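You operate a simulated robot arm through the tools that you are given. There is no shell and no other tool. Be economical: measure what you need, move in short steps, check, and stop when the job is done.

Carry out the task below with a simulated two-armed robot. There is one attempt and no reset: what you move stays moved.

TASK
Open the right packing drawer, take the yellow bracket marked "3" from the box side of the packing bench and put it in the inside of the right packing drawer and shut the drawer again. Put the grey tin on the top of the test bench away on the middle shelf of bay c. Put the tall white lamp on the yellow out mark. Stack the short grey box marked "BOX 47" from the top of the test bench on top of the short grey box that says "BOX 59". Put the green can marked "pear" from the top of the test bench on the bed of the bag sealer and the green can that says "guava" in the inside of the silver good tray. Stack the cherry red can from the top of the test bench on top of the berry red can. Put the white box that says "67" from the low shelf of bay a on the top of the lamps carton and the white box that says "73" on the top of the white block. Put one of the white sleeves from the low shelf of bay b on the top of the steel cart. Take the clear lamp cap labelled "CAP 64" from the low shelf of bay b and put it in the steel bowl. Open the lid of the control box. Do these in any order. Set down upright: grey tin, tall white lamp, green can, white box, clear lamp cap.

It is judged by the outcome, as a careful person would: the job done as asked, and still so three seconds after it is handed in. It fails if anything else is knocked over, pushed out of place, dropped, spilled or broken. Lids that push on must go on centred and level and be pressed home; caps that screw on are set level and turned clockwise until they are tight.

THE ROBOT
Two 7-joint arms with two-finger parallel grippers on one trunk, on a base that drives. Base frame: it is fixed to the floor where the robot stands at the start and does not move with it; the origin is under the middle of the robot, x ahead of it, y to its left, z up. Readings come in mm, degrees, newtons and seconds.
The left shoulder is at the start at [-109, 119, 729], the right one opposite. With the tool pointing down near the work surface each hand reaches from about 140 to 560 mm from the robot's upright axis, wherever it stands, measured 20 degrees to its own side. Places, roughly: bed of the bag sealer (29x19 cm) [-260, 1100, 840]; clear lamp cap [6750, 3000, 500]; green can [2500, 1250, 1000]; grey tin [2000, 1500, 1000]; inside of the right packing drawer [600, 100, 600]; inside of the silver good tray (15x15 cm) [1860, 1760, 860]; lid of the control box [-3600, 2900, 900]; middle shelf of bay C [7600, 3500, 800]; red can [2500, 1250, 1000]; right packing drawer [500, 100, 700]; short grey box [2250, 1500, 1000]; steel bowl (17x17x7 cm) [7400, 4400, 700]; tall white lamp [2250, 1750, 1000]; top of the lamps carton [3100, 4500, 200]; top of the steel cart [4900, 1700, 800]; top of the white block (38x24 cm) [4180, 3200, 560]; white box [6000, 2500, 500]; white sleeve [7000, 3250, 500]; yellow bracket [750, 500, 750]; yellow out mark (16x17 cm) [-860, -1140, 800]. Payload 3.43 kg a hand.
The TCP of each hand is the grasp point between the finger pads, 30 mm short of the fingertips. In the tool frame z runs along the fingers and y along their closing line. The gripper opens to 94 mm. The fingers are 28 mm wide and 10 mm thick; the gripper's body (50 by 96 mm) begins 55 mm behind the TCP.
Orientation is that of the tool frame in the base frame, as a unit quaternion [x, y, z, w]. With the fingers straight down and closing along the base's y, the tool's x points along the base's -x, its y along +y and its z along -z.

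THE INTERFACE
- The arms move only by the tool send_rows. It takes "left_series", "right_series" or both (then of equal length, played together; a hand with none holds still); each is a list of rows, each a list of 7 numbers: the shift along the tool's x, y, z in units of 40 mm (1.0 is 40 mm), then the turn, a rotation vector about the tool's x, y, z in units of 6 degrees (1.0 is 6 degrees), then the finger opening in mm, from 0 to 94. In form: [[x, y, z, wx, wy, wz, claw], ...]. A call has 1 to 10 rows; each row shifts and turns the commanded pose from where the row before left it, along the tool's axes as they then stand. A call with a number of a shift or a turn outside -1 to 1 is refused whole. Each row takes 0.2 s and may step no farther than 50 mm and 8.6 degrees from the row before; otherwise, or with a gripper value out of range, the whole call is refused. Where a pose cannot be reached the arm comes as near as it can. A force on the tool above 40 N (or 10 N above the force at the start of the call, whichever is more), or a blocked arm, ends the call early, and 0.2 s more pass. Each finger travels about 153 mm/s and halts on what it meets, pressing with about 26 N; the grip force reading is that of the motor and also rises with nothing between the fingers. The clock runs only during rows and for 0.2 s after the last one: add rows that do not move to give the fingers time. The reply holds the time, the measured pose of the TCP, the force on the tool along the base axes, the opening and the grip force, in the units named above and with some noise, with the torque about the TCP (base axes, N m) and any sound that the robot's microphone picked up.
- Cameras (640 x 400 px; columns grow to the right, rows downward): "scene" is now at [34.6, 13.1, 1428.2]; the picture's right is [0.16, -0.99, 0.00], its down [-0.81, -0.13, -0.57] and it looks along [0.57, 0.09, -0.82] (base axes); focal length 258 px, centre (320, 200). "left" rides on the left gripper at [76, -14, -103] in its tool frame; the picture's right is [0.18, 0.98, 0.00], its down [-0.75, 0.14, -0.64] and it looks along [-0.63, 0.12, 0.77] (tool axes); focal length 243 px, centre (320, 200). "right" rides on the right gripper at [76, 14, -102] in its tool frame; the picture's right is [-0.18, 0.98, 0.00], its down [-0.75, -0.14, -0.64] and it looks along [-0.63, -0.12, 0.77] (tool axes); focal length 243 px, centre (320, 200). There is no depth. A picture from a camera that has moved, and an enlarged one, comes with that camera's place and axes in the base frame and with its lens.
- capture(camera): a new picture of that camera. It takes no simulated time.
- raise_lower(by): slides the trunk up (or, below 0, down) by that many mm; the arms and the scene camera ride with it, the base frame stays. It gives what a move gives, with no picture.
- steer(legs): drives the robot by 1 to 6 legs, each [ahead, left, turn to the left] in mm, mm and degrees, along the robot's own axes; the way and the turn of a leg run together, so that a leg with both is an arc; at most 1500 mm and 180 degrees a leg. The arms and the cameras ride along, it lands a little off, and it stops where it bumps. It gives what a move gives.
- aim_head(pan, tilt): turns the head with the scene camera to pan (to the left, within 143 degrees either way) and tilt (down, from -29 to 69), counted from straight ahead of the robot. It gives what a move gives.
- enlarge(camera, box): a new picture of the part [left, top, right, bottom] of that camera's present view, enlarged. It takes no simulated time.
- job_done(): hands the job in; it is judged then, once.

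Go step by step. Nothing tells you exact positions but the pictures and the camera data: compare them with the known pose of the tool, close in by small moves and look again before you grip or let go. The budget is 577 turns and 370 pictures, counting those below and the enlarged ones. Unless the task says otherwise, let go and move clear before handing in, and close with one line.

The tools are called after ">>>" as name(argument=value, ...) on one line, values as JSON. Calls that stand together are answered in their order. send_rows: Moves the arms, as the interface text tells. Its arguments: {"type":"object","properties":{"left_series":{"type":"array"},"right_series":{"type":"array"}},"required":[]} The other tools are called the same way: raise_lower (by) slides the trunk up or down; steer (legs) drives the base; aim_head (pan, tilt) turns the head that bears the scene camera; capture (camera) takes a picture; enlarge (camera, box) takes an enlarged picture of a part of a camera's view; job_done () hands the job in.

At the start:

```text
time_s: 0.0
left_eef_pos: [390.4, 338.6, 1027.1]
left_orientation: [-0.001, 1.0, -0.001, 0.0]
left_ft_force: [-0.1, 0.3, 0.4]
left_ft_torque: [-0.02, 0.01, -0.01]
left_opening: 94.3
left_grip_force: 0.0
right_eef_pos: [297.8, -12.4, 1045.0]
right_orientation: [-0.001, 1.0, -0.001, 0.0]
right_ft_force: [-0.3, 0.2, 0.1]
right_ft_torque: [0.0, 0.04, 0.0]
right_opening: 93.8
right_grip_force: 0.0
trunk travel left (down, up): [-150.0, 185.0]
robot x, y, heading: [2.0, -3.0, 0.0]
head pan, tilt: [9.2, 54.9]
```

scene: 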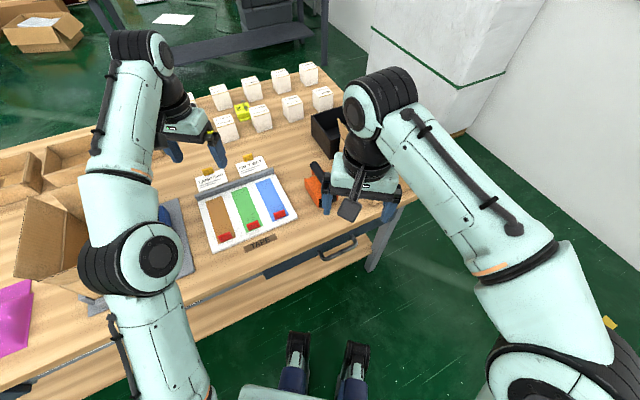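
right: 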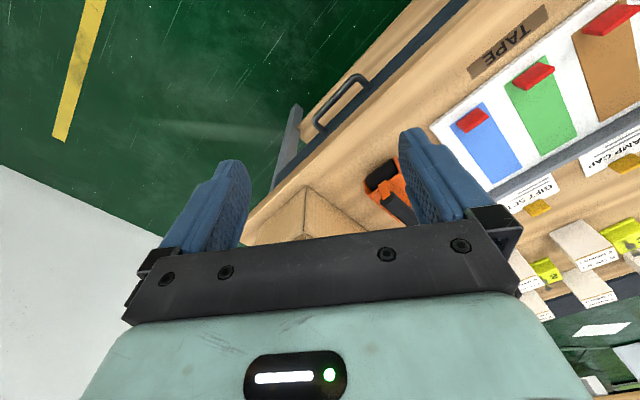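
left: 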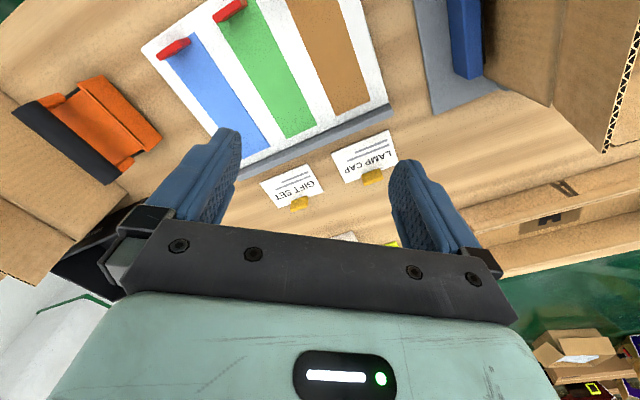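

I see the packing bench ahead with the drawer handle at its front edge, and the yellow bracket among the white boxes. I'll look closer at the bench and around first.

>>> enlarge(camera="scene", box=[160, 40, 420, 300])

>>> enlarge(camera="right", box=[240, 0, 640, 250])

>>> aim_head(pan=0, tilt=20)

>>> capture(camera="scene")

```text
1.54 times, centred on (290, 170) of scene
camera zoom: at [34.6, 13.1, 1428.2], right [0.16, -0.99, 0.0], down [-0.81, -0.13, -0.57], along [0.57, 0.09, -0.82], focal length 397 px, centre (366, 246)
```

zoom: 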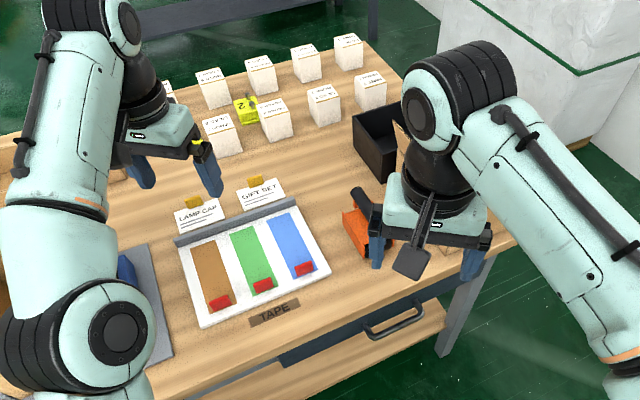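

```text
1.60 times, centred on (440, 125) of right
camera zoom: at [221.8, 1.6, 1149.1], right [0.18, 0.98, 0.0], down [0.75, -0.14, 0.64], along [0.63, -0.12, -0.77], focal length 388 px, centre (128, 320)
```

zoom: 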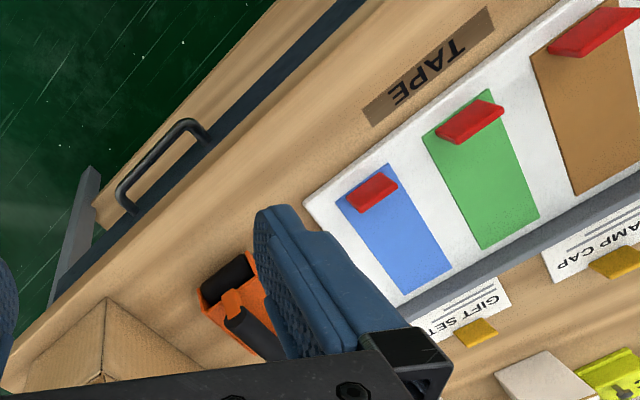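

```text
time_s: 1.0
left_eef_pos: [390.3, 339.6, 1026.5]
left_orientation: [-0.001, 1.0, -0.002, 0.0]
left_ft_force: [0.4, 0.6, 0.0]
left_ft_torque: [0.0, 0.0, 0.0]
left_opening: 93.9
left_grip_force: 0.0
right_eef_pos: [297.8, -11.8, 1046.8]
right_orientation: [0.0, 1.0, -0.001, 0.001]
right_ft_force: [0.1, 0.7, -0.2]
right_ft_torque: [0.03, -0.01, 0.06]
right_opening: 94.0
right_grip_force: 0.0
trunk travel left (down, up): [-150.0, 185.0]
robot x, y, heading: [-0.6, -1.0, -0.0]
head pan, tilt: [0.0, 20.0]
```

```text
364 pictures are left
camera scene: at [56.5, 1.6, 1480.1], right [0.0, -1.0, 0.0], down [-0.34, 0.0, -0.94], along [0.94, 0.0, -0.34], focal length 258 px, centre (320, 200)
```

scene: 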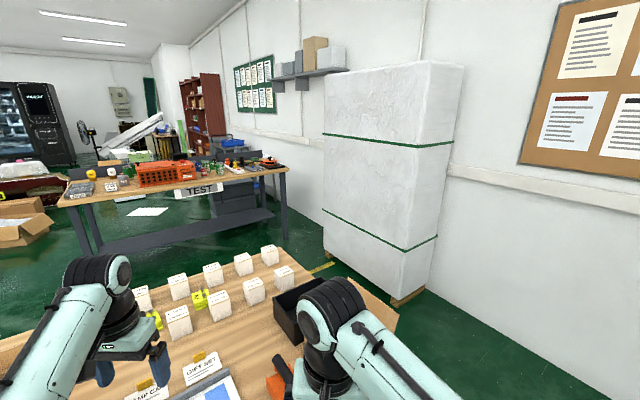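

The test bench is beyond the packing bench. I'll pan around to survey the room.

>>> aim_head(pan=60, tilt=20)

>>> capture(camera="scene")

>>> aim_head(pan=130, tilt=20)

>>> capture(camera="scene")

>>> aim_head(pan=-120, tilt=20)

>>> capture(camera="scene")

>>> aim_head(pan=30, tilt=45)

>>> capture(camera="scene")

```text
time_s: 2.3
left_eef_pos: [389.5, 338.7, 1027.4]
left_orientation: [0.0, 1.0, -0.001, -0.001]
left_ft_force: [-0.6, 0.5, 0.2]
left_ft_torque: [-0.02, -0.03, 0.01]
left_opening: 94.1
left_grip_force: 0.0
right_eef_pos: [297.9, -13.9, 1045.0]
right_orientation: [0.0, 1.0, 0.0, 0.001]
right_ft_force: [0.7, -0.1, -0.4]
right_ft_torque: [0.03, -0.02, -0.01]
right_opening: 94.0
right_grip_force: 0.1
trunk travel left (down, up): [-150.0, 185.0]
robot x, y, heading: [-1.0, 1.1, -0.0]
head pan, tilt: [60.0, 20.0]
```

```text
363 pictures are left
camera scene: at [10.0, 82.2, 1480.2], right [0.87, -0.5, 0.0], down [-0.17, -0.3, -0.94], along [0.47, 0.81, -0.34], focal length 258 px, centre (320, 200)
```

scene: 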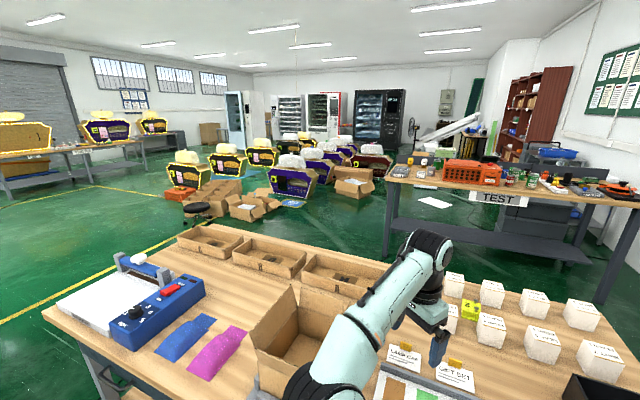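

```text
time_s: 3.7
left_eef_pos: [390.2, 339.7, 1028.1]
left_orientation: [0.0, 1.0, -0.001, 0.0]
left_ft_force: [0.0, 0.1, -0.5]
left_ft_torque: [0.01, -0.01, 0.01]
left_opening: 94.0
left_grip_force: 0.0
right_eef_pos: [296.4, -13.2, 1046.4]
right_orientation: [0.0, 1.0, -0.001, 0.0]
right_ft_force: [0.3, -0.6, 0.7]
right_ft_torque: [0.01, -0.02, 0.05]
right_opening: 94.1
right_grip_force: 0.0
trunk travel left (down, up): [-150.0, 185.0]
robot x, y, heading: [1.7, 0.2, 0.3]
head pan, tilt: [130.0, 20.0]
```

```text
362 pictures are left
camera scene: at [-96.4, 73.0, 1480.2], right [0.77, 0.64, 0.0], down [0.22, -0.26, -0.94], along [-0.6, 0.72, -0.34], focal length 258 px, centre (320, 200)
```

scene: 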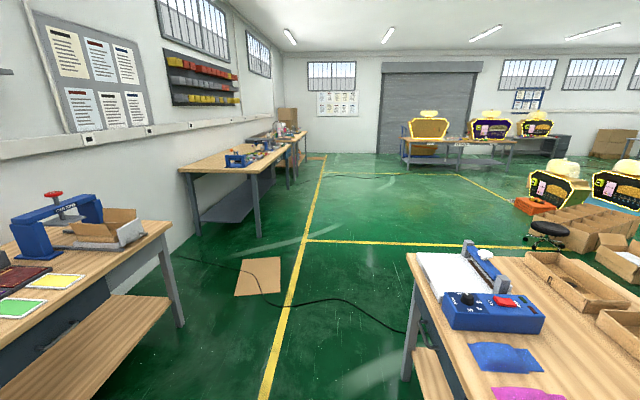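

```text
time_s: 7.2
left_eef_pos: [390.8, 337.6, 1027.8]
left_orientation: [0.0, 1.0, -0.002, 0.0]
left_ft_force: [-0.2, -0.1, -0.3]
left_ft_torque: [0.0, -0.02, 0.0]
left_opening: 94.1
left_grip_force: 0.2
right_eef_pos: [296.7, -12.7, 1046.0]
right_orientation: [0.0, 1.0, 0.0, 0.0]
right_ft_force: [-0.2, 0.4, 0.1]
right_ft_torque: [0.01, 0.02, 0.02]
right_opening: 94.0
right_grip_force: 0.0
trunk travel left (down, up): [-150.0, 185.0]
robot x, y, heading: [1.1, -3.1, -0.1]
head pan, tilt: [-120.0, 20.0]
```

```text
361 pictures are left
camera scene: at [-83.2, -79.1, 1480.2], right [-0.87, 0.5, 0.0], down [0.17, 0.3, -0.94], along [-0.47, -0.81, -0.34], focal length 258 px, centre (320, 200)
```

scene: 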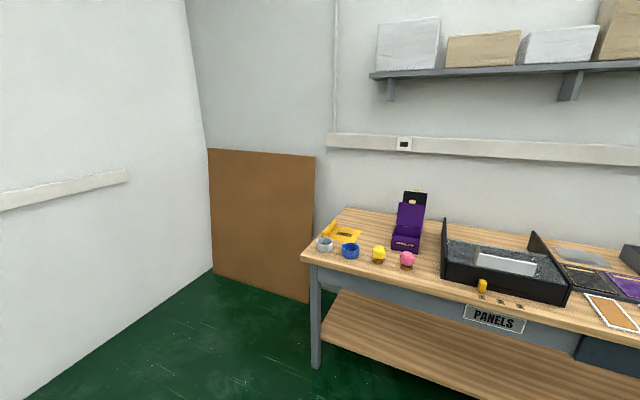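

```text
time_s: 9.6
left_eef_pos: [390.4, 339.6, 1027.0]
left_orientation: [0.0, 1.0, -0.001, 0.0]
left_ft_force: [-0.7, 0.7, -0.3]
left_ft_torque: [0.07, -0.03, -0.01]
left_opening: 94.3
left_grip_force: 0.1
right_eef_pos: [297.6, -13.7, 1046.7]
right_orientation: [0.0, 1.0, 0.001, -0.001]
right_ft_force: [0.1, 0.1, -0.2]
right_ft_torque: [-0.01, 0.03, -0.01]
right_opening: 94.1
right_grip_force: 0.0
trunk travel left (down, up): [-150.0, 185.0]
robot x, y, heading: [0.1, -1.3, -0.0]
head pan, tilt: [30.0, 45.0]
```

```text
360 pictures are left
camera scene: at [33.8, 42.2, 1441.5], right [0.5, -0.87, 0.0], down [-0.61, -0.35, -0.71], along [0.61, 0.35, -0.71], focal length 258 px, centre (320, 200)
```

scene: 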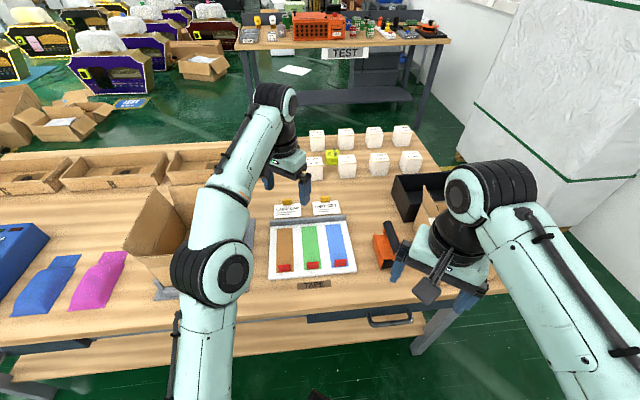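

The packing bench is turned about 35° relative to my heading. I'll zoom in on the brackets.

>>> enlarge(camera="scene", box=[260, 110, 440, 222])

>>> enlarge(camera="scene", box=[300, 260, 460, 360])

>>> enlarge(camera="scene", box=[230, 0, 460, 110])

```text
3.56 times, centred on (350, 166) of scene
camera zoom: at [33.8, 42.2, 1441.5], right [0.5, -0.87, 0.0], down [-0.61, -0.35, -0.71], along [0.61, 0.35, -0.71], focal length 918 px, centre (213, 321)
```

zoom: 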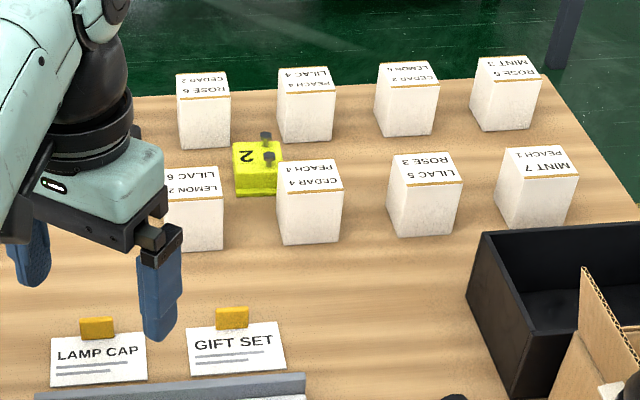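

```text
4.00 times, centred on (380, 310) of scene
camera zoom: at [33.8, 42.2, 1441.5], right [0.5, -0.87, 0.0], down [-0.61, -0.35, -0.71], along [0.61, 0.35, -0.71], focal length 1033 px, centre (80, -240)
```

zoom: 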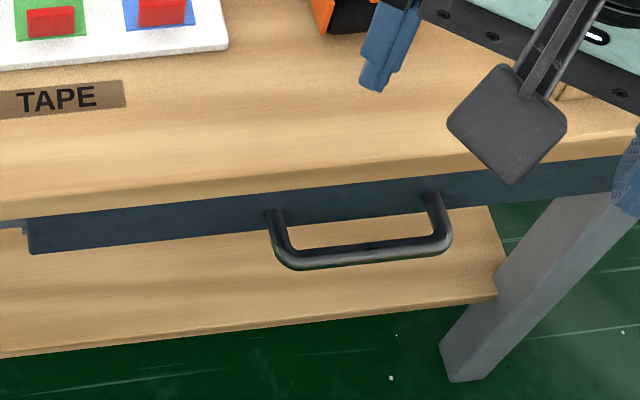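

```text
2.78 times, centred on (345, 55) of scene
camera zoom: at [33.8, 42.2, 1441.5], right [0.5, -0.87, 0.0], down [-0.61, -0.35, -0.71], along [0.61, 0.35, -0.71], focal length 719 px, centre (250, 604)
```

zoom: 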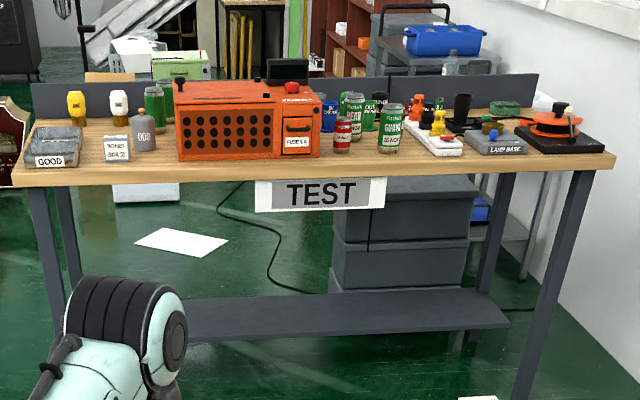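

I'll reposition to face the bench squarely, with the drawer handle ahead of the right arm.

>>> steer(legs=[[-73, -172, 0], [0, 0, 35]])

>>> aim_head(pan=-10, tilt=50)

>>> capture(camera="scene")

>>> capture(camera="right")

```text
time_s: 13.4
left_eef_pos: [55.1, 329.6, 1026.5]
left_orientation: [-0.299, 0.954, -0.002, 0.0]
left_ft_force: [0.0, 0.5, 0.6]
left_ft_torque: [0.0, -0.04, 0.0]
left_opening: 94.1
left_grip_force: 0.1
right_eef_pos: [178.0, -11.9, 1045.9]
right_orientation: [-0.298, 0.954, 0.0, 0.0]
right_ft_force: [-0.3, -0.3, 0.7]
right_ft_torque: [0.04, 0.02, -0.01]
right_opening: 93.9
right_grip_force: 0.1
trunk travel left (down, up): [-150.0, 185.0]
robot x, y, heading: [-70.4, -168.7, 34.7]
head pan, tilt: [30.0, 45.0]
```

```text
time_s: 14.4
left_eef_pos: [54.9, 330.1, 1026.5]
left_orientation: [-0.298, 0.955, -0.001, 0.0]
left_ft_force: [0.5, -0.4, -0.1]
left_ft_torque: [0.02, 0.01, -0.03]
left_opening: 94.3
left_grip_force: 0.0
right_eef_pos: [178.6, -11.4, 1046.5]
right_orientation: [-0.298, 0.955, 0.0, 0.0]
right_ft_force: [0.3, -0.4, -0.4]
right_ft_torque: [-0.02, 0.0, 0.0]
right_opening: 94.0
right_grip_force: 0.1
trunk travel left (down, up): [-150.0, 185.0]
robot x, y, heading: [-72.6, -170.6, 34.4]
head pan, tilt: [-10.0, 50.0]
```

```text
356 pictures are left
camera scene: at [-33.6, -157.3, 1434.6], right [0.42, -0.91, 0.0], down [-0.7, -0.32, -0.64], along [0.58, 0.27, -0.77], focal length 258 px, centre (320, 200)
```

scene: 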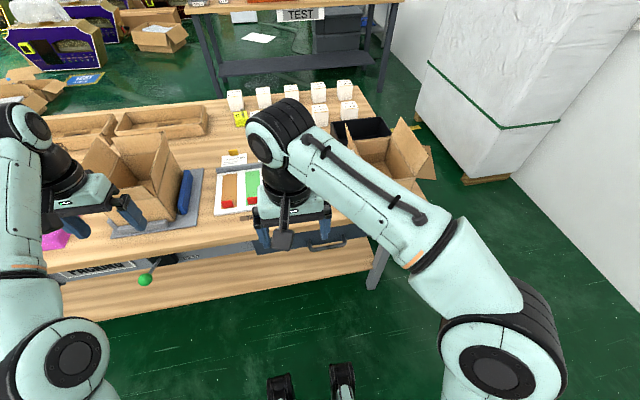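

```text
355 pictures are left
camera right: at [108.4, -43.3, 1149.1], right [-0.41, 0.91, 0.0], down [0.7, 0.31, 0.64], along [0.59, 0.26, -0.77], focal length 243 px, centre (320, 200)
```

right: 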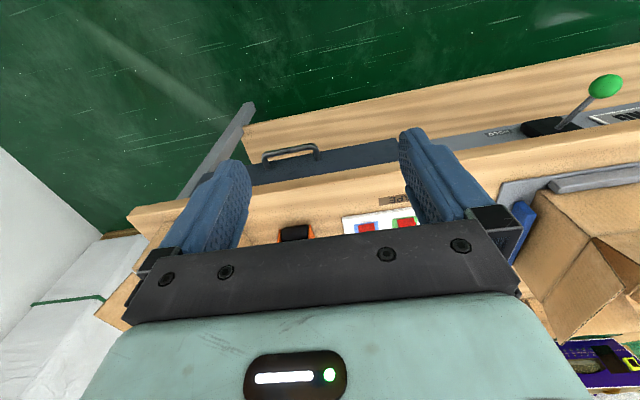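

Handle is about [390, 5, 653]. I'll rotate the right hand 90° about its axis while lowering it in front of the bench.

>>> send_rows(right_series=[[0, 0, 0.5, 0, 0, 1, 60], [0, 0, 0.5, 0, 0, 1, 60], [0, 0, 0.5, 0, 0, 1, 60], [0, 0, 0.5, 0, 0, 1, 60], [0, 0, 0.5, 0, 0, 1, 60], [0, 0, 0.5, 0, 0, 1, 60], [0, 0, 0.5, 0, 0, 1, 60], [0, 0, 0.5, 0, 0, 1, 60], [0, 0, 0.5, 0, 0, 1, 60], [0, 0, 0.5, 0, 0, 1, 60]])

>>> send_rows(right_series=[[0, 0, 0.5, 0, 0, 1, 60], [0, 0, 0.5, 0, 0, 1, 60], [0, 0, 0.5, 0, 0, 1, 60], [0, 0, 0.5, 0, 0, 1, 60], [0, 0, 0.5, 0, 0, 1, 60], [0, 0, 0, 0, 0, 0, 60]])

>>> send_rows(right_series=[[0, 0, 0, -1, 0, 0, 60], [0, 0, 0, -1, 0, 0, 60], [0, 0, 0, -1, 0, 0, 60], [0, 0, 0, -1, 0, 0, 60], [0, 0, 0, -1, 0, 0, 60], [0, 0, 0, -1, 0, 0, 60], [0, 0, 0, -1, 0, 0, 60], [0, 0, 0, -0.5, 0, 0, 60], [0, 0, 0, 0, 0, 0, 60]])

>>> capture(camera="right")

>>> capture(camera="scene")

```text
time_s: 16.6
left_eef_pos: [54.2, 330.7, 1027.4]
left_orientation: [-0.298, 0.954, -0.001, 0.0]
left_ft_force: [-0.3, -0.1, -0.5]
left_ft_torque: [0.02, 0.01, 0.0]
left_opening: 94.2
left_grip_force: 0.0
right_eef_pos: [177.3, -11.7, 847.6]
right_orientation: [0.22, 0.975, 0.0, 0.0]
right_ft_force: [0.4, 0.8, -0.2]
right_ft_torque: [-0.01, 0.02, -0.01]
right_opening: 60.0
right_grip_force: 0.0
trunk travel left (down, up): [-150.0, 185.0]
robot x, y, heading: [-73.2, -168.7, 34.9]
head pan, tilt: [-10.0, 50.0]
```

```text
time_s: 18.1
left_eef_pos: [53.4, 330.0, 1027.6]
left_orientation: [-0.299, 0.954, -0.001, 0.0]
left_ft_force: [-0.7, -0.8, 0.2]
left_ft_torque: [0.0, 0.0, -0.01]
left_opening: 93.9
left_grip_force: 0.0
right_eef_pos: [179.0, -12.1, 745.6]
right_orientation: [0.465, 0.886, -0.001, 0.001]
right_ft_force: [1.3, -0.3, -0.1]
right_ft_torque: [0.01, -0.02, -0.01]
right_opening: 59.9
right_grip_force: 0.0
trunk travel left (down, up): [-150.0, 185.0]
robot x, y, heading: [-72.5, -171.0, 34.8]
head pan, tilt: [-10.0, 50.0]
```

```text
time_s: 20.2
left_eef_pos: [54.4, 330.6, 1028.4]
left_orientation: [-0.299, 0.954, 0.0, 0.0]
left_ft_force: [0.1, 0.0, -0.3]
left_ft_torque: [-0.02, 0.03, -0.01]
left_opening: 93.9
left_grip_force: 0.0
right_eef_pos: [205.8, -37.2, 733.5]
right_orientation: [0.472, 0.802, 0.317, 0.183]
right_ft_force: [-0.6, 0.2, 0.0]
right_ft_torque: [-0.01, 0.0, -0.01]
right_opening: 59.9
right_grip_force: 0.2
trunk travel left (down, up): [-150.0, 185.0]
robot x, y, heading: [-73.4, -172.5, 34.7]
head pan, tilt: [-10.0, 50.0]
stopped in row 9 (right hand): the arm was blocked; the commanded pose is now the measured one
```

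```text
354 pictures are left
camera right: at [118.3, 0.8, 818.5], right [0.72, 0.19, 0.67], down [-0.1, -0.92, 0.37], along [0.69, -0.34, -0.64], focal length 243 px, centre (320, 200)
```

right: 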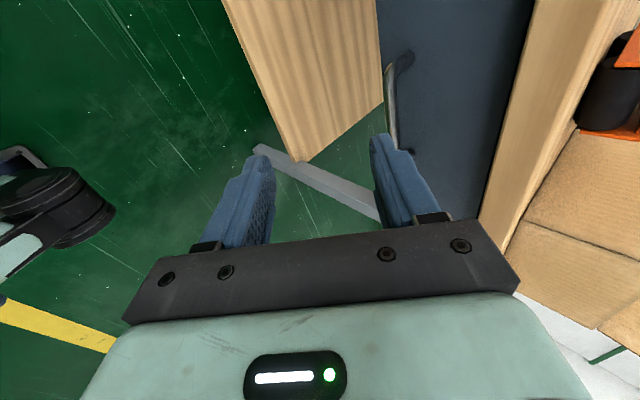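

```text
353 pictures are left
camera scene: at [-33.6, -157.3, 1434.6], right [0.42, -0.91, 0.0], down [-0.7, -0.32, -0.64], along [0.58, 0.27, -0.77], focal length 258 px, centre (320, 200)
```

scene: 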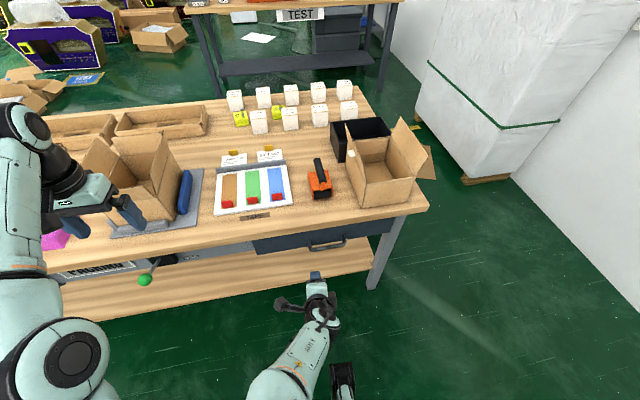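

Orientation is right (fingers forward-down at 45°). I triangulate the bar at about 326 mm along the bench normal, z 653. Moving to a pre-grasp pose.

>>> send_rows(right_series=[[-0.6, 0.6, 0.3, 0, 0, 0, 45], [-0.6, 0.6, 0.4, 0, 0, 0, 45], [-0.5, 0.67, 0.5, 0, 0, 0, 45], [0, 0, 0.8, 0, 0, 0, 45], [0, 0, 0.6, 0, 0, 0, 45], [0, 0, 0, 0, 0, 0, 45]])

>>> capture(camera="right")

>>> enlarge(camera="scene", box=[240, 200, 400, 300])

```text
time_s: 21.6
left_eef_pos: [55.0, 329.8, 1028.0]
left_orientation: [-0.298, 0.954, -0.001, 0.0]
left_ft_force: [-0.1, 0.1, -0.7]
left_ft_torque: [0.0, -0.03, 0.01]
left_opening: 94.1
left_grip_force: 0.0
right_eef_pos: [349.4, -33.9, 708.3]
right_orientation: [0.471, 0.802, 0.318, 0.183]
right_ft_force: [-0.2, -0.8, -0.9]
right_ft_torque: [-0.02, -0.05, -0.02]
right_opening: 45.0
right_grip_force: 0.0
trunk travel left (down, up): [-150.0, 185.0]
robot x, y, heading: [-72.4, -172.1, 34.6]
head pan, tilt: [-10.0, 50.0]
```

```text
352 pictures are left
camera right: at [260.7, 3.1, 794.0], right [0.72, 0.19, 0.67], down [-0.1, -0.92, 0.37], along [0.69, -0.33, -0.64], focal length 243 px, centre (320, 200)
```

right: 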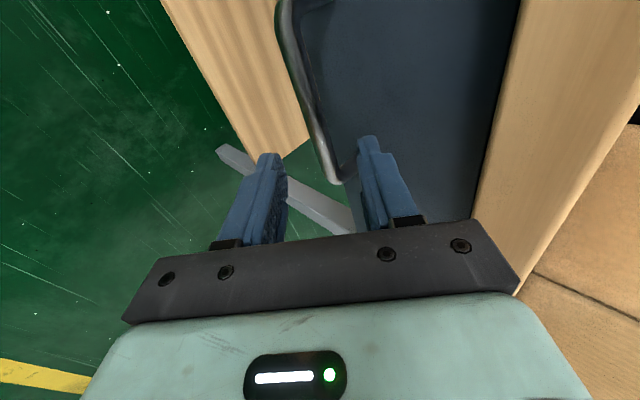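

```text
4.00 times, centred on (320, 250) of scene
camera zoom: at [-33.8, -157.4, 1434.6], right [0.42, -0.91, 0.0], down [-0.7, -0.32, -0.64], along [0.58, 0.27, -0.77], focal length 1033 px, centre (320, 0)
```

zoom: 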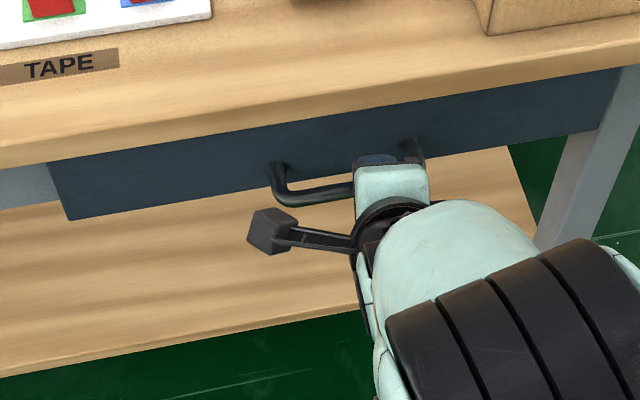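

The hand is slightly right of the handle centre; shift left 28 mm, advance 65 mm, then grip the bar.

>>> send_rows(right_series=[[0.7, -0.1, 0, 0, 0, 0, 45], [0, 0, 0.6, 0, 0, 0, 45], [0, 0, 0.5, 0, 0, 0, 45], [0, 0, 0.5, 0, 0, 0, 45], [0, 0, 0, 0, 0, 0, 45]])

>>> capture(camera="right")

```text
time_s: 22.6
left_eef_pos: [53.6, 330.2, 1027.4]
left_orientation: [-0.298, 0.955, 0.0, 0.001]
left_ft_force: [0.1, 0.1, 0.4]
left_ft_torque: [0.02, 0.01, 0.01]
left_opening: 94.1
left_grip_force: 0.0
right_eef_pos: [360.1, 3.9, 671.6]
right_orientation: [0.472, 0.801, 0.32, 0.184]
right_ft_force: [-12.8, -10.5, 13.8]
right_ft_torque: [0.45, -0.43, 0.08]
right_opening: 43.2
right_grip_force: 0.1
trunk travel left (down, up): [-150.0, 185.0]
robot x, y, heading: [-71.5, -172.8, 34.5]
head pan, tilt: [-10.0, 50.0]
stopped in row 4 (right hand): the force on the tool passed its limit at 70 N (the readings are from after the stop); the commanded pose is now the measured one
```

```text
350 pictures are left
camera right: at [271.9, 41.7, 758.0], right [0.72, 0.18, 0.67], down [-0.1, -0.93, 0.36], along [0.69, -0.33, -0.65], focal length 243 px, centre (320, 200)
```

right: 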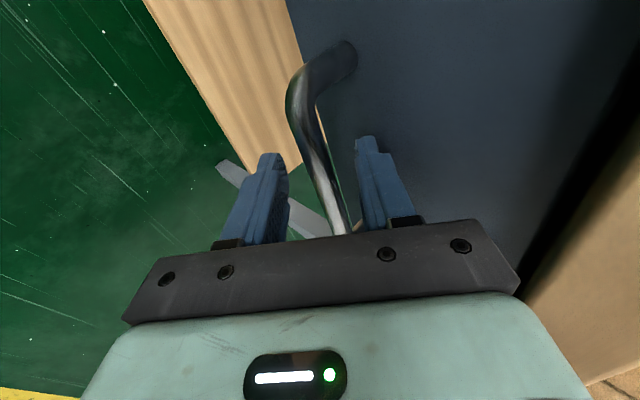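

The bar is between the fingers and the tip touches the drawer face. Back a few mm and close.

>>> send_rows(right_series=[[0, 0, -0.1, 0, 0, 0, 45], [0, 0, 0, 0, 0, 0, 20], [0, 0, 0, 0, 0, 0, 0], [0, 0, 0, 0, 0, 0, 0]])

>>> capture(camera="right")

```text
time_s: 23.6
left_eef_pos: [53.1, 330.4, 1027.0]
left_orientation: [-0.298, 0.954, -0.001, 0.001]
left_ft_force: [0.9, 0.2, 0.7]
left_ft_torque: [0.05, 0.0, 0.0]
left_opening: 94.0
left_grip_force: 0.2
right_eef_pos: [360.2, 4.6, 675.6]
right_orientation: [0.47, 0.802, 0.32, 0.184]
right_ft_force: [5.0, -0.6, 6.1]
right_ft_torque: [-0.82, -0.71, 1.14]
right_opening: 16.4
right_grip_force: 45.2
trunk travel left (down, up): [-150.0, 185.0]
robot x, y, heading: [-73.5, -170.9, 34.9]
head pan, tilt: [-10.0, 50.0]
```

```text
349 pictures are left
camera right: at [271.1, 41.5, 760.1], right [0.72, 0.19, 0.67], down [-0.1, -0.93, 0.37], along [0.69, -0.33, -0.64], focal length 243 px, centre (320, 200)
```

right: 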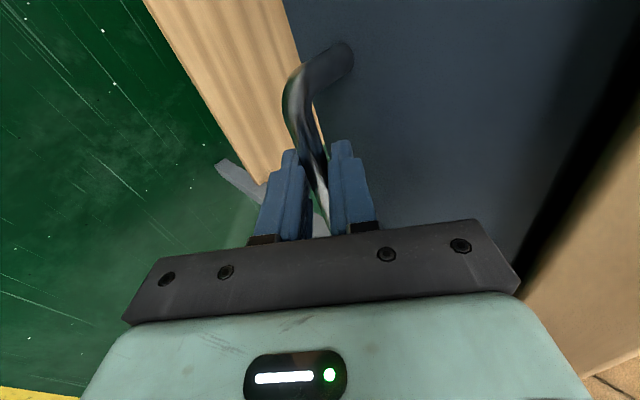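

Gripped. I'll pull the drawer open by driving backwards.

>>> steer(legs=[[-220, 0, 0]])

>>> capture(camera="scene")

```text
time_s: 25.2
left_eef_pos: [-124.4, 203.6, 1027.3]
left_orientation: [-0.297, 0.955, 0.0, -0.001]
left_ft_force: [-0.1, 0.3, 0.6]
left_ft_torque: [0.01, 0.01, -0.03]
left_opening: 94.1
left_grip_force: 0.1
right_eef_pos: [180.2, -124.9, 674.6]
right_orientation: [0.473, 0.8, 0.319, 0.186]
right_ft_force: [14.1, -18.4, 12.9]
right_ft_torque: [-0.81, -0.8, 0.71]
right_opening: 16.7
right_grip_force: 45.1
trunk travel left (down, up): [-150.0, 185.0]
robot x, y, heading: [-256.8, -296.2, 34.5]
head pan, tilt: [-10.0, 50.0]
```

```text
348 pictures are left
camera scene: at [-214.5, -285.1, 1434.6], right [0.42, -0.91, 0.0], down [-0.7, -0.32, -0.64], along [0.58, 0.27, -0.77], focal length 258 px, centre (320, 200)
```

scene: 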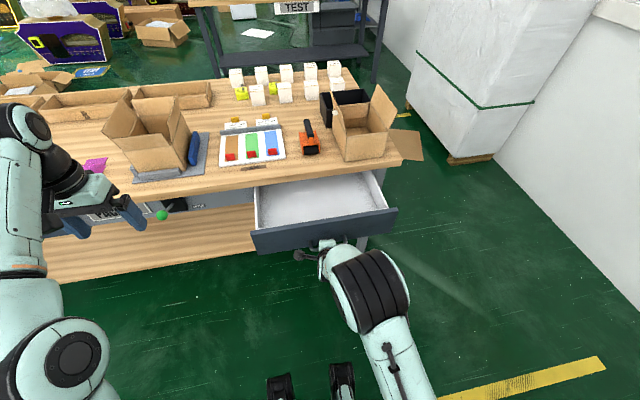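

The drawer is open about 220 mm. Release and back away, then look at the drawer.

>>> send_rows(right_series=[[0, 0, 0, 0, 0, 0, 30], [0, 0, 0, 0, 0, 0, 45], [0, 0, -0.6, 0, 0, 0, 45], [0, 0, -0.8, 0, 0, 0, 45], [0, -0.3, -0.8, 0, 0, 0, 45], [0, 0, 0, 0, 0, 0, 45]])

>>> capture(camera="scene")

```text
time_s: 26.6
left_eef_pos: [-126.3, 205.4, 1026.4]
left_orientation: [-0.298, 0.955, -0.001, 0.0]
left_ft_force: [0.0, -0.5, 0.0]
left_ft_torque: [-0.03, 0.0, 0.0]
left_opening: 94.2
left_grip_force: 0.0
right_eef_pos: [120.7, -156.6, 731.9]
right_orientation: [0.473, 0.8, 0.318, 0.185]
right_ft_force: [-0.4, -1.2, 0.3]
right_ft_torque: [0.01, 0.01, -0.03]
right_opening: 45.0
right_grip_force: 0.0
trunk travel left (down, up): [-150.0, 185.0]
robot x, y, heading: [-254.5, -297.9, 34.7]
head pan, tilt: [-10.0, 50.0]
```

```text
347 pictures are left
camera scene: at [-214.2, -282.5, 1434.6], right [0.42, -0.91, 0.0], down [-0.7, -0.32, -0.64], along [0.58, 0.27, -0.77], focal length 258 px, centre (320, 200)
```

scene: 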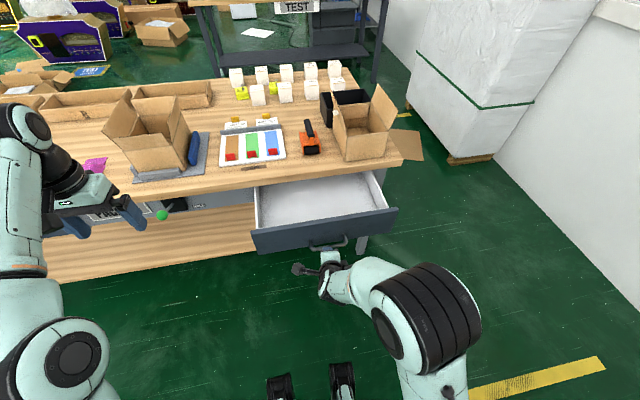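

Drawer is open. I'll raise the right hand and straighten it, then drive around the right end of the bench to the aisle behind.

>>> send_rows(right_series=[[0, 0.76, -0.82, 0, 0, 0, 60], [0, 0.76, -0.82, 0, 0, 0, 60], [0, 0.76, -0.82, 0, 0, 0, 60], [0, 0.76, -0.82, 0, 0, 0, 60], [0, 0.76, -0.82, 0, 0, 0, 60], [0, 0.76, -0.82, 0, 0, 0, 60], [0, 0, 0, 1, 0, 0, 60], [0, 0, 0, 1, 0, 0, 60], [0, 0, 0, 1, 0, 0, 60], [0, 0, 0, 1, 0, 0, 60]])

>>> send_rows(right_series=[[0, 0, 0, 1, 0, -1, 60], [0, 0, 0, 1, 0, -1, 60], [0, 0, 0, 1, 0, -1, 60], [0, 0, 0, 0, 0, -1, 60], [0, 0, 0, 0, 0, -1, 60], [0, 0, 0, 0, 0, -1, 60], [0, 0, 0, 0, 0, -1, 60], [0, 0, 0, 0, 0, -1, 60], [0, 0, 0, 0, 0, -1, 60], [0, 0, 0, 0, 0, -1, 60]])

>>> steer(legs=[[-30, -955, 2.3]])

>>> aim_head(pan=0, tilt=35)

>>> capture(camera="scene")

```text
time_s: 28.8
left_eef_pos: [-125.4, 205.1, 1026.6]
left_orientation: [-0.297, 0.955, -0.001, 0.0]
left_ft_force: [0.4, 0.3, 1.1]
left_ft_torque: [0.0, -0.01, 0.03]
left_opening: 94.0
left_grip_force: 0.0
right_eef_pos: [119.2, -159.7, 997.7]
right_orientation: [0.502, 0.849, 0.145, 0.083]
right_ft_force: [-0.4, -0.6, -1.0]
right_ft_torque: [-0.02, -0.01, -0.01]
right_opening: 59.8
right_grip_force: 0.1
trunk travel left (down, up): [-150.0, 185.0]
robot x, y, heading: [-256.6, -294.4, 34.6]
head pan, tilt: [-10.0, 50.0]
```

```text
time_s: 31.0
left_eef_pos: [-125.9, 204.6, 1027.6]
left_orientation: [-0.297, 0.955, -0.001, 0.001]
left_ft_force: [-0.2, -0.8, 0.0]
left_ft_torque: [0.01, -0.01, -0.02]
left_opening: 93.8
left_grip_force: 0.1
right_eef_pos: [118.9, -159.5, 999.5]
right_orientation: [0.011, 1.0, -0.013, 0.022]
right_ft_force: [0.4, 0.1, -0.2]
right_ft_torque: [0.0, -0.05, -0.02]
right_opening: 59.9
right_grip_force: 0.0
trunk travel left (down, up): [-150.0, 185.0]
robot x, y, heading: [-255.0, -298.4, 34.6]
head pan, tilt: [-10.0, 50.0]
```

```text
time_s: 39.7
left_eef_pos: [385.4, -573.5, 1026.2]
left_orientation: [-0.321, 0.947, 0.0, 0.0]
left_ft_force: [0.4, -0.2, -0.6]
left_ft_torque: [0.01, 0.01, 0.02]
left_opening: 94.1
left_grip_force: 0.1
right_eef_pos: [647.9, -927.5, 998.4]
right_orientation: [-0.011, 1.0, -0.012, 0.023]
right_ft_force: [0.3, 0.4, 0.0]
right_ft_torque: [-0.02, -0.03, -0.02]
right_opening: 60.2
right_grip_force: 0.1
trunk travel left (down, up): [-150.0, 185.0]
robot x, y, heading: [282.2, -1085.7, 37.5]
head pan, tilt: [-10.0, 50.0]
```

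```text
time_s: 40.5
left_eef_pos: [383.8, -574.9, 1027.2]
left_orientation: [-0.322, 0.947, 0.0, 0.0]
left_ft_force: [-0.8, 0.1, 0.0]
left_ft_torque: [0.01, 0.0, 0.04]
left_opening: 94.0
left_grip_force: 0.1
right_eef_pos: [647.3, -927.1, 998.4]
right_orientation: [-0.013, 1.0, -0.012, 0.024]
right_ft_force: [-0.8, 0.5, 0.3]
right_ft_torque: [-0.02, -0.01, -0.01]
right_opening: 59.9
right_grip_force: 0.0
trunk travel left (down, up): [-150.0, 185.0]
robot x, y, heading: [280.0, -1079.0, 37.0]
head pan, tilt: [0.0, 35.0]
```

```text
346 pictures are left
camera scene: at [322.1, -1048.4, 1456.3], right [0.61, -0.79, 0.0], down [-0.46, -0.35, -0.82], along [0.65, 0.5, -0.57], focal length 258 px, centre (320, 200)
```

scene: 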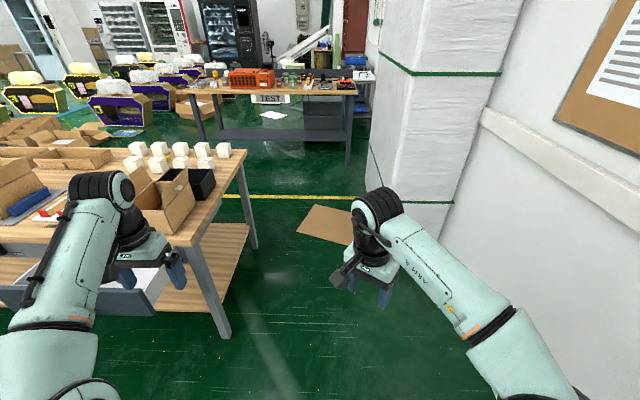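

There is a flat cardboard sheet on the floor in the gap. I'll zoom on it before driving over.

>>> enlarge(camera="scene", box=[220, 150, 420, 275])

```text
3.20 times, centred on (320, 212) of scene
camera zoom: at [322.1, -1048.4, 1456.3], right [0.61, -0.79, 0.0], down [-0.46, -0.35, -0.82], along [0.65, 0.5, -0.57], focal length 827 px, centre (320, 160)
```

zoom: 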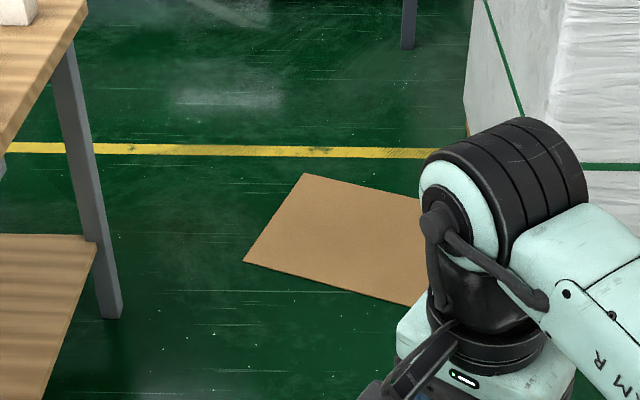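

The sheet is paper-thin. Drive through the gap, turn left into the aisle.

>>> steer(legs=[[960, 50, 0], [980, 0, 0], [0, 0, 90], [800, 0, 0], [0, 0, 90]])

>>> aim_head(pan=0, tilt=45)

>>> capture(camera="scene")

```text
time_s: 61.8
left_eef_pos: [1212.0, 275.0, 1027.4]
left_orientation: [0.949, 0.315, -0.001, -0.001]
left_ft_force: [-0.2, -1.0, -0.4]
left_ft_torque: [0.03, 0.01, 0.01]
left_opening: 94.1
left_grip_force: 0.0
right_eef_pos: [952.7, 630.7, 998.6]
right_orientation: [1.0, 0.006, -0.023, -0.012]
right_ft_force: [-0.5, -0.5, -0.2]
right_ft_torque: [-0.02, 0.0, -0.03]
right_opening: 59.8
right_grip_force: 0.1
trunk travel left (down, up): [-150.0, 185.0]
robot x, y, heading: [1318.5, 779.0, -143.2]
head pan, tilt: [0.0, 35.0]
```

```text
time_s: 62.5
left_eef_pos: [1211.4, 275.8, 1027.8]
left_orientation: [0.949, 0.315, -0.001, 0.0]
left_ft_force: [0.0, -0.1, -0.1]
left_ft_torque: [0.0, 0.01, 0.03]
left_opening: 94.2
left_grip_force: 0.1
right_eef_pos: [952.0, 630.5, 998.3]
right_orientation: [1.0, 0.006, -0.023, -0.012]
right_ft_force: [-0.1, 0.3, -0.7]
right_ft_torque: [0.02, 0.04, -0.02]
right_opening: 60.2
right_grip_force: 0.1
trunk travel left (down, up): [-150.0, 185.0]
robot x, y, heading: [1315.6, 782.7, -143.5]
head pan, tilt: [0.0, 45.0]
```

```text
344 pictures are left
camera scene: at [1283.5, 755.7, 1441.5], right [-0.6, 0.8, 0.0], down [0.57, 0.42, -0.71], along [-0.57, -0.42, -0.71], focal length 258 px, centre (320, 200)
```

scene: 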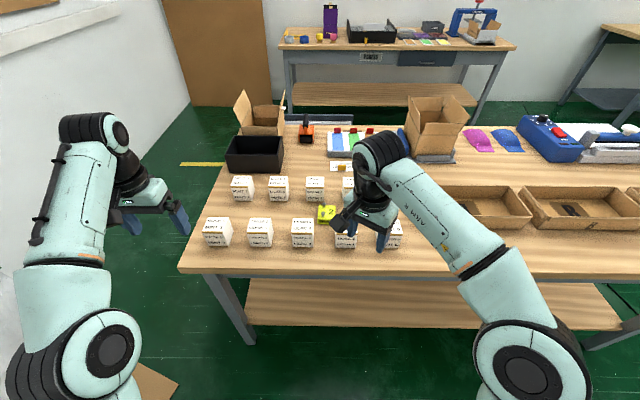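

I'll finish straightening the right hand and move it right to uncover the other brackets.

>>> send_rows(right_series=[[0, 0, 0, 0, 0, -1, 90], [0, 0, 0, 0, 0, -1, 90], [0, 0, 0, 0, 0, -1, 90], [0, 0, 0, 0, 0, -1, 90], [0, 0, 0, 0, 0, -1, 90], [0, -1, 0, 0, 0, 0, 90], [0, -1, 0, 0, 0, 0, 90], [0, -1, 0, 0, 0, 0, 90], [0, -1, 0, 0, 0, 0, 90], [0, -1, 0, 0, 0, 0, 90]])

>>> capture(camera="scene")

>>> enlarge(camera="scene", box=[200, 160, 420, 290])

```text
time_s: 64.7
left_eef_pos: [1211.8, 276.0, 1027.8]
left_orientation: [0.949, 0.315, -0.001, 0.0]
left_ft_force: [0.6, -0.6, 0.1]
left_ft_torque: [0.0, -0.01, 0.0]
left_opening: 94.1
left_grip_force: 0.1
right_eef_pos: [849.1, 803.6, 1006.7]
right_orientation: [0.964, 0.265, -0.019, -0.017]
right_ft_force: [-0.5, -0.2, 0.3]
right_ft_torque: [0.04, -0.03, -0.01]
right_opening: 90.0
right_grip_force: 0.1
trunk travel left (down, up): [-150.0, 185.0]
robot x, y, heading: [1319.5, 781.6, -143.1]
head pan, tilt: [0.0, 45.0]
```

```text
343 pictures are left
camera scene: at [1283.3, 756.3, 1441.5], right [-0.6, 0.8, 0.0], down [0.57, 0.42, -0.71], along [-0.57, -0.42, -0.71], focal length 258 px, centre (320, 200)
```

scene: 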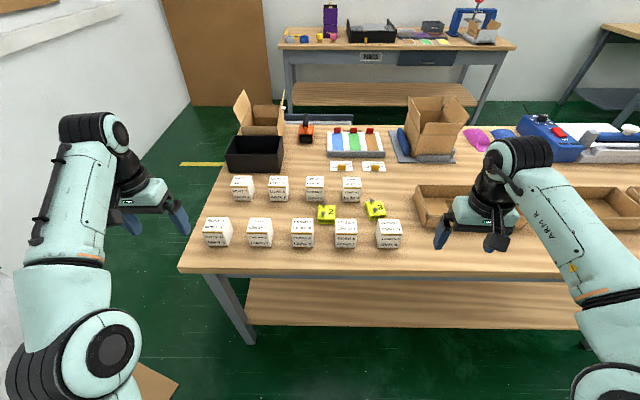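

```text
2.91 times, centred on (310, 225) of scene
camera zoom: at [1283.3, 756.3, 1441.5], right [-0.6, 0.8, 0.0], down [0.57, 0.42, -0.71], along [-0.57, -0.42, -0.71], focal length 752 px, centre (349, 127)
```

zoom: 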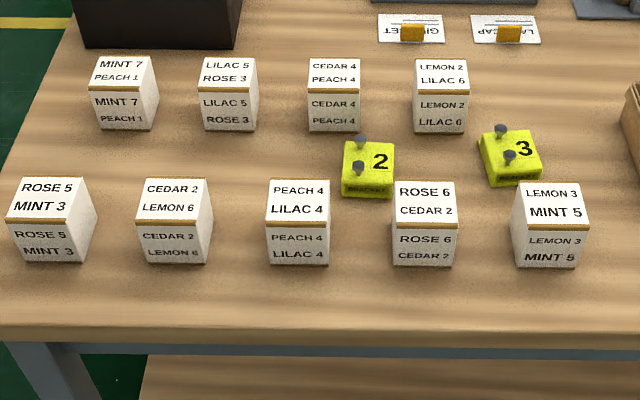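

Bracket "3" is at roughly [669, 548]. I'll close in on the bench so the right hand can reach it.

>>> steer(legs=[[140, -60, 0]])

>>> capture(camera="right")

>>> enlarge(camera="scene", box=[230, 180, 450, 310])

```text
time_s: 66.1
left_eef_pos: [1063.4, 241.0, 1026.9]
left_orientation: [0.949, 0.316, 0.0, -0.001]
left_ft_force: [-0.5, 0.2, 0.2]
left_ft_torque: [0.03, 0.01, -0.01]
left_opening: 93.7
left_grip_force: 0.2
right_eef_pos: [701.2, 765.9, 1005.9]
right_orientation: [0.964, 0.264, -0.018, -0.017]
right_ft_force: [-0.3, 0.3, -0.3]
right_ft_torque: [0.05, -0.03, 0.02]
right_opening: 89.9
right_grip_force: 0.1
trunk travel left (down, up): [-150.0, 185.0]
robot x, y, heading: [1168.6, 745.2, -143.2]
head pan, tilt: [0.0, 45.0]
```

```text
341 pictures are left
camera right: at [779.5, 791.3, 1106.8], right [0.34, -0.94, -0.04], down [-0.69, -0.28, 0.67], along [-0.64, -0.2, -0.74], focal length 243 px, centre (320, 200)
```

right: 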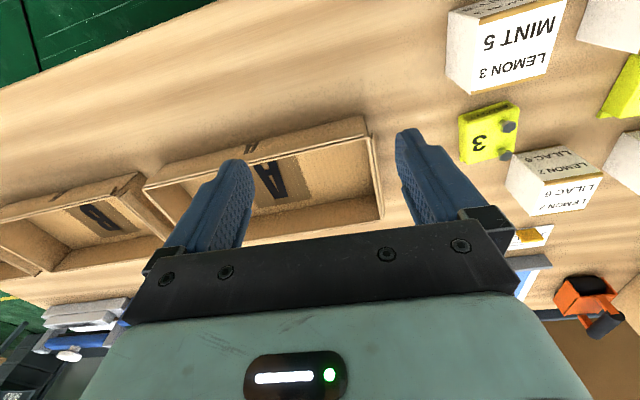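

```text
2.91 times, centred on (340, 245) of scene
camera zoom: at [1134.7, 719.2, 1441.5], right [-0.6, 0.8, 0.0], down [0.57, 0.42, -0.71], along [-0.57, -0.42, -0.71], focal length 752 px, centre (262, 69)
```

zoom: 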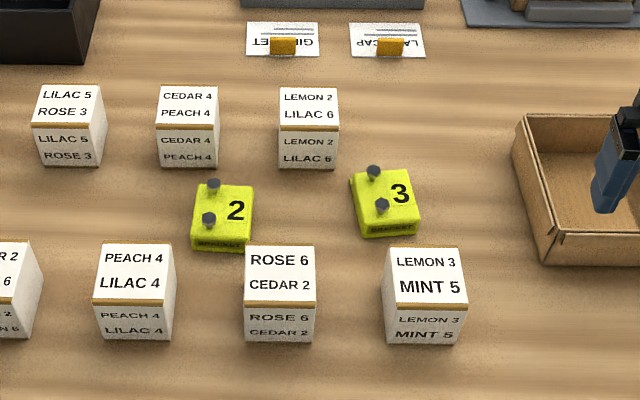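

Triangulating gives the bench top near z≈790 and the bracket near [708, 553]. Rotating the hand to match its angle and moving above it.

>>> send_rows(right_series=[[0, 0, 0, -0.4, 0.25, -1, 94], [0, 0, 0, 0, 0, -1, 94], [0, 0, 0, 0, 0, -1, 94], [-0.78, 0.73, 0, 0, 0, 0, 94], [-0.78, 0.73, 0, 0, 0, 0, 94], [-0.78, 0.73, 0, 0, 0, 0, 94], [-0.78, 0.73, 0, 0, 0, 0, 94], [-0.78, 0.73, 0, 0, 0, 0, 94], [0, 0, 0.8, 0, 0, 0, 94], [0, 0, 0.8, 0, 0, 0, 94]])

>>> capture(camera="right")

>>> enlarge(camera="scene", box=[230, 180, 450, 310])

```text
time_s: 68.3
left_eef_pos: [1062.7, 240.0, 1027.6]
left_orientation: [0.949, 0.316, -0.001, -0.001]
left_ft_force: [-0.3, -0.5, -0.7]
left_ft_torque: [0.02, -0.04, -0.01]
left_opening: 94.0
left_grip_force: 0.0
right_eef_pos: [730.7, 573.9, 917.1]
right_orientation: [0.911, 0.413, 0.0, -0.001]
right_ft_force: [-0.3, -0.3, -0.1]
right_ft_torque: [-0.03, 0.04, -0.01]
right_opening: 93.9
right_grip_force: 0.1
right hand out of reach, approached as far as the arm can: row 6, 7, 8
trunk travel left (down, up): [-150.0, 185.0]
robot x, y, heading: [1167.0, 743.9, -143.1]
head pan, tilt: [0.0, 45.0]
```

```text
339 pictures are left
camera right: at [793.6, 622.3, 1019.7], right [0.62, -0.79, 0.0], down [-0.6, -0.47, 0.64], along [-0.51, -0.39, -0.77], focal length 243 px, centre (320, 200)
```

right: 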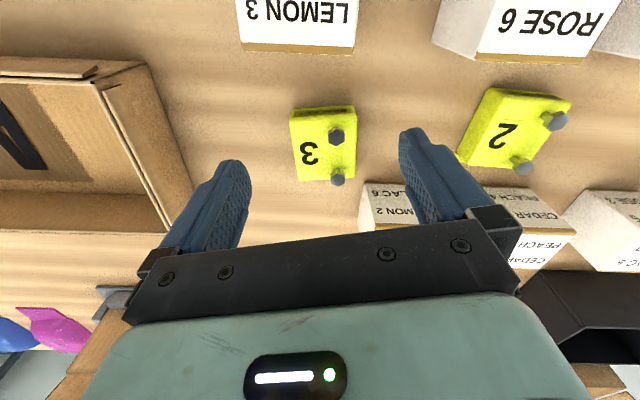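

```text
2.91 times, centred on (340, 245) of scene
camera zoom: at [1135.4, 719.3, 1441.5], right [-0.6, 0.8, 0.0], down [0.57, 0.42, -0.71], along [-0.57, -0.42, -0.71], focal length 752 px, centre (262, 69)
```

zoom: 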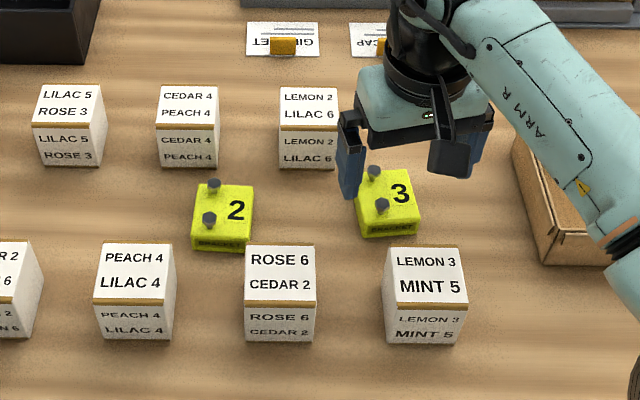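

Bracket lies straight ahead of the hand, aligned. Shift 31 mm forward and descend part way.

>>> send_rows(right_series=[[0, 0, 0.8, 0, 0, 0, 94], [-0.4, 0, 0.5, 0, 0, 0, 94], [-0.37, -0.05, 0.3, 0, 0, 0, 94], [0, 0, 0, 0, 0, 0, 94]])

>>> capture(camera="right")

>>> enlarge(camera="scene", box=[290, 180, 410, 255])

```text
time_s: 69.3
left_eef_pos: [1062.1, 238.8, 1026.9]
left_orientation: [0.949, 0.315, 0.0, -0.001]
left_ft_force: [0.7, -1.2, 0.4]
left_ft_torque: [0.0, 0.0, 0.03]
left_opening: 94.1
left_grip_force: 0.0
right_eef_pos: [708.2, 552.6, 851.9]
right_orientation: [0.911, 0.412, 0.0, -0.002]
right_ft_force: [-0.3, -0.2, 0.7]
right_ft_torque: [0.0, 0.01, -0.01]
right_opening: 94.1
right_grip_force: 0.2
trunk travel left (down, up): [-150.0, 185.0]
robot x, y, heading: [1171.7, 747.3, -143.2]
head pan, tilt: [0.0, 45.0]
```

```text
337 pictures are left
camera right: at [771.0, 600.7, 955.0], right [0.62, -0.79, 0.0], down [-0.6, -0.48, 0.64], along [-0.51, -0.39, -0.77], focal length 243 px, centre (320, 200)
```

right: 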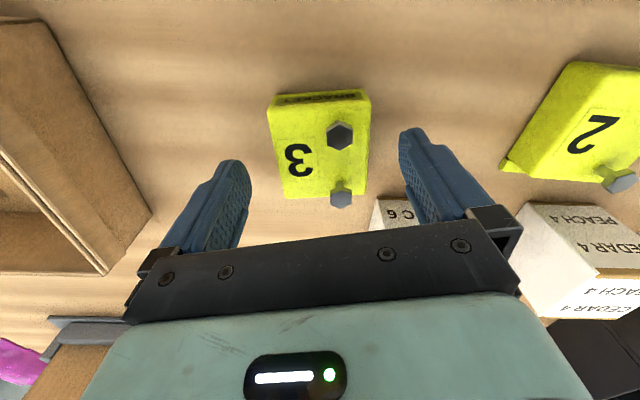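

```text
5.33 times, centred on (350, 218) of scene
camera zoom: at [1135.7, 719.6, 1441.5], right [-0.6, 0.8, 0.0], down [0.57, 0.42, -0.71], along [-0.57, -0.42, -0.71], focal length 1378 px, centre (160, 107)
```

zoom: 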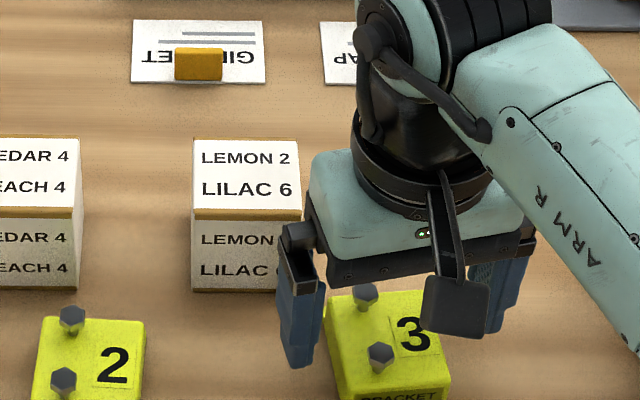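

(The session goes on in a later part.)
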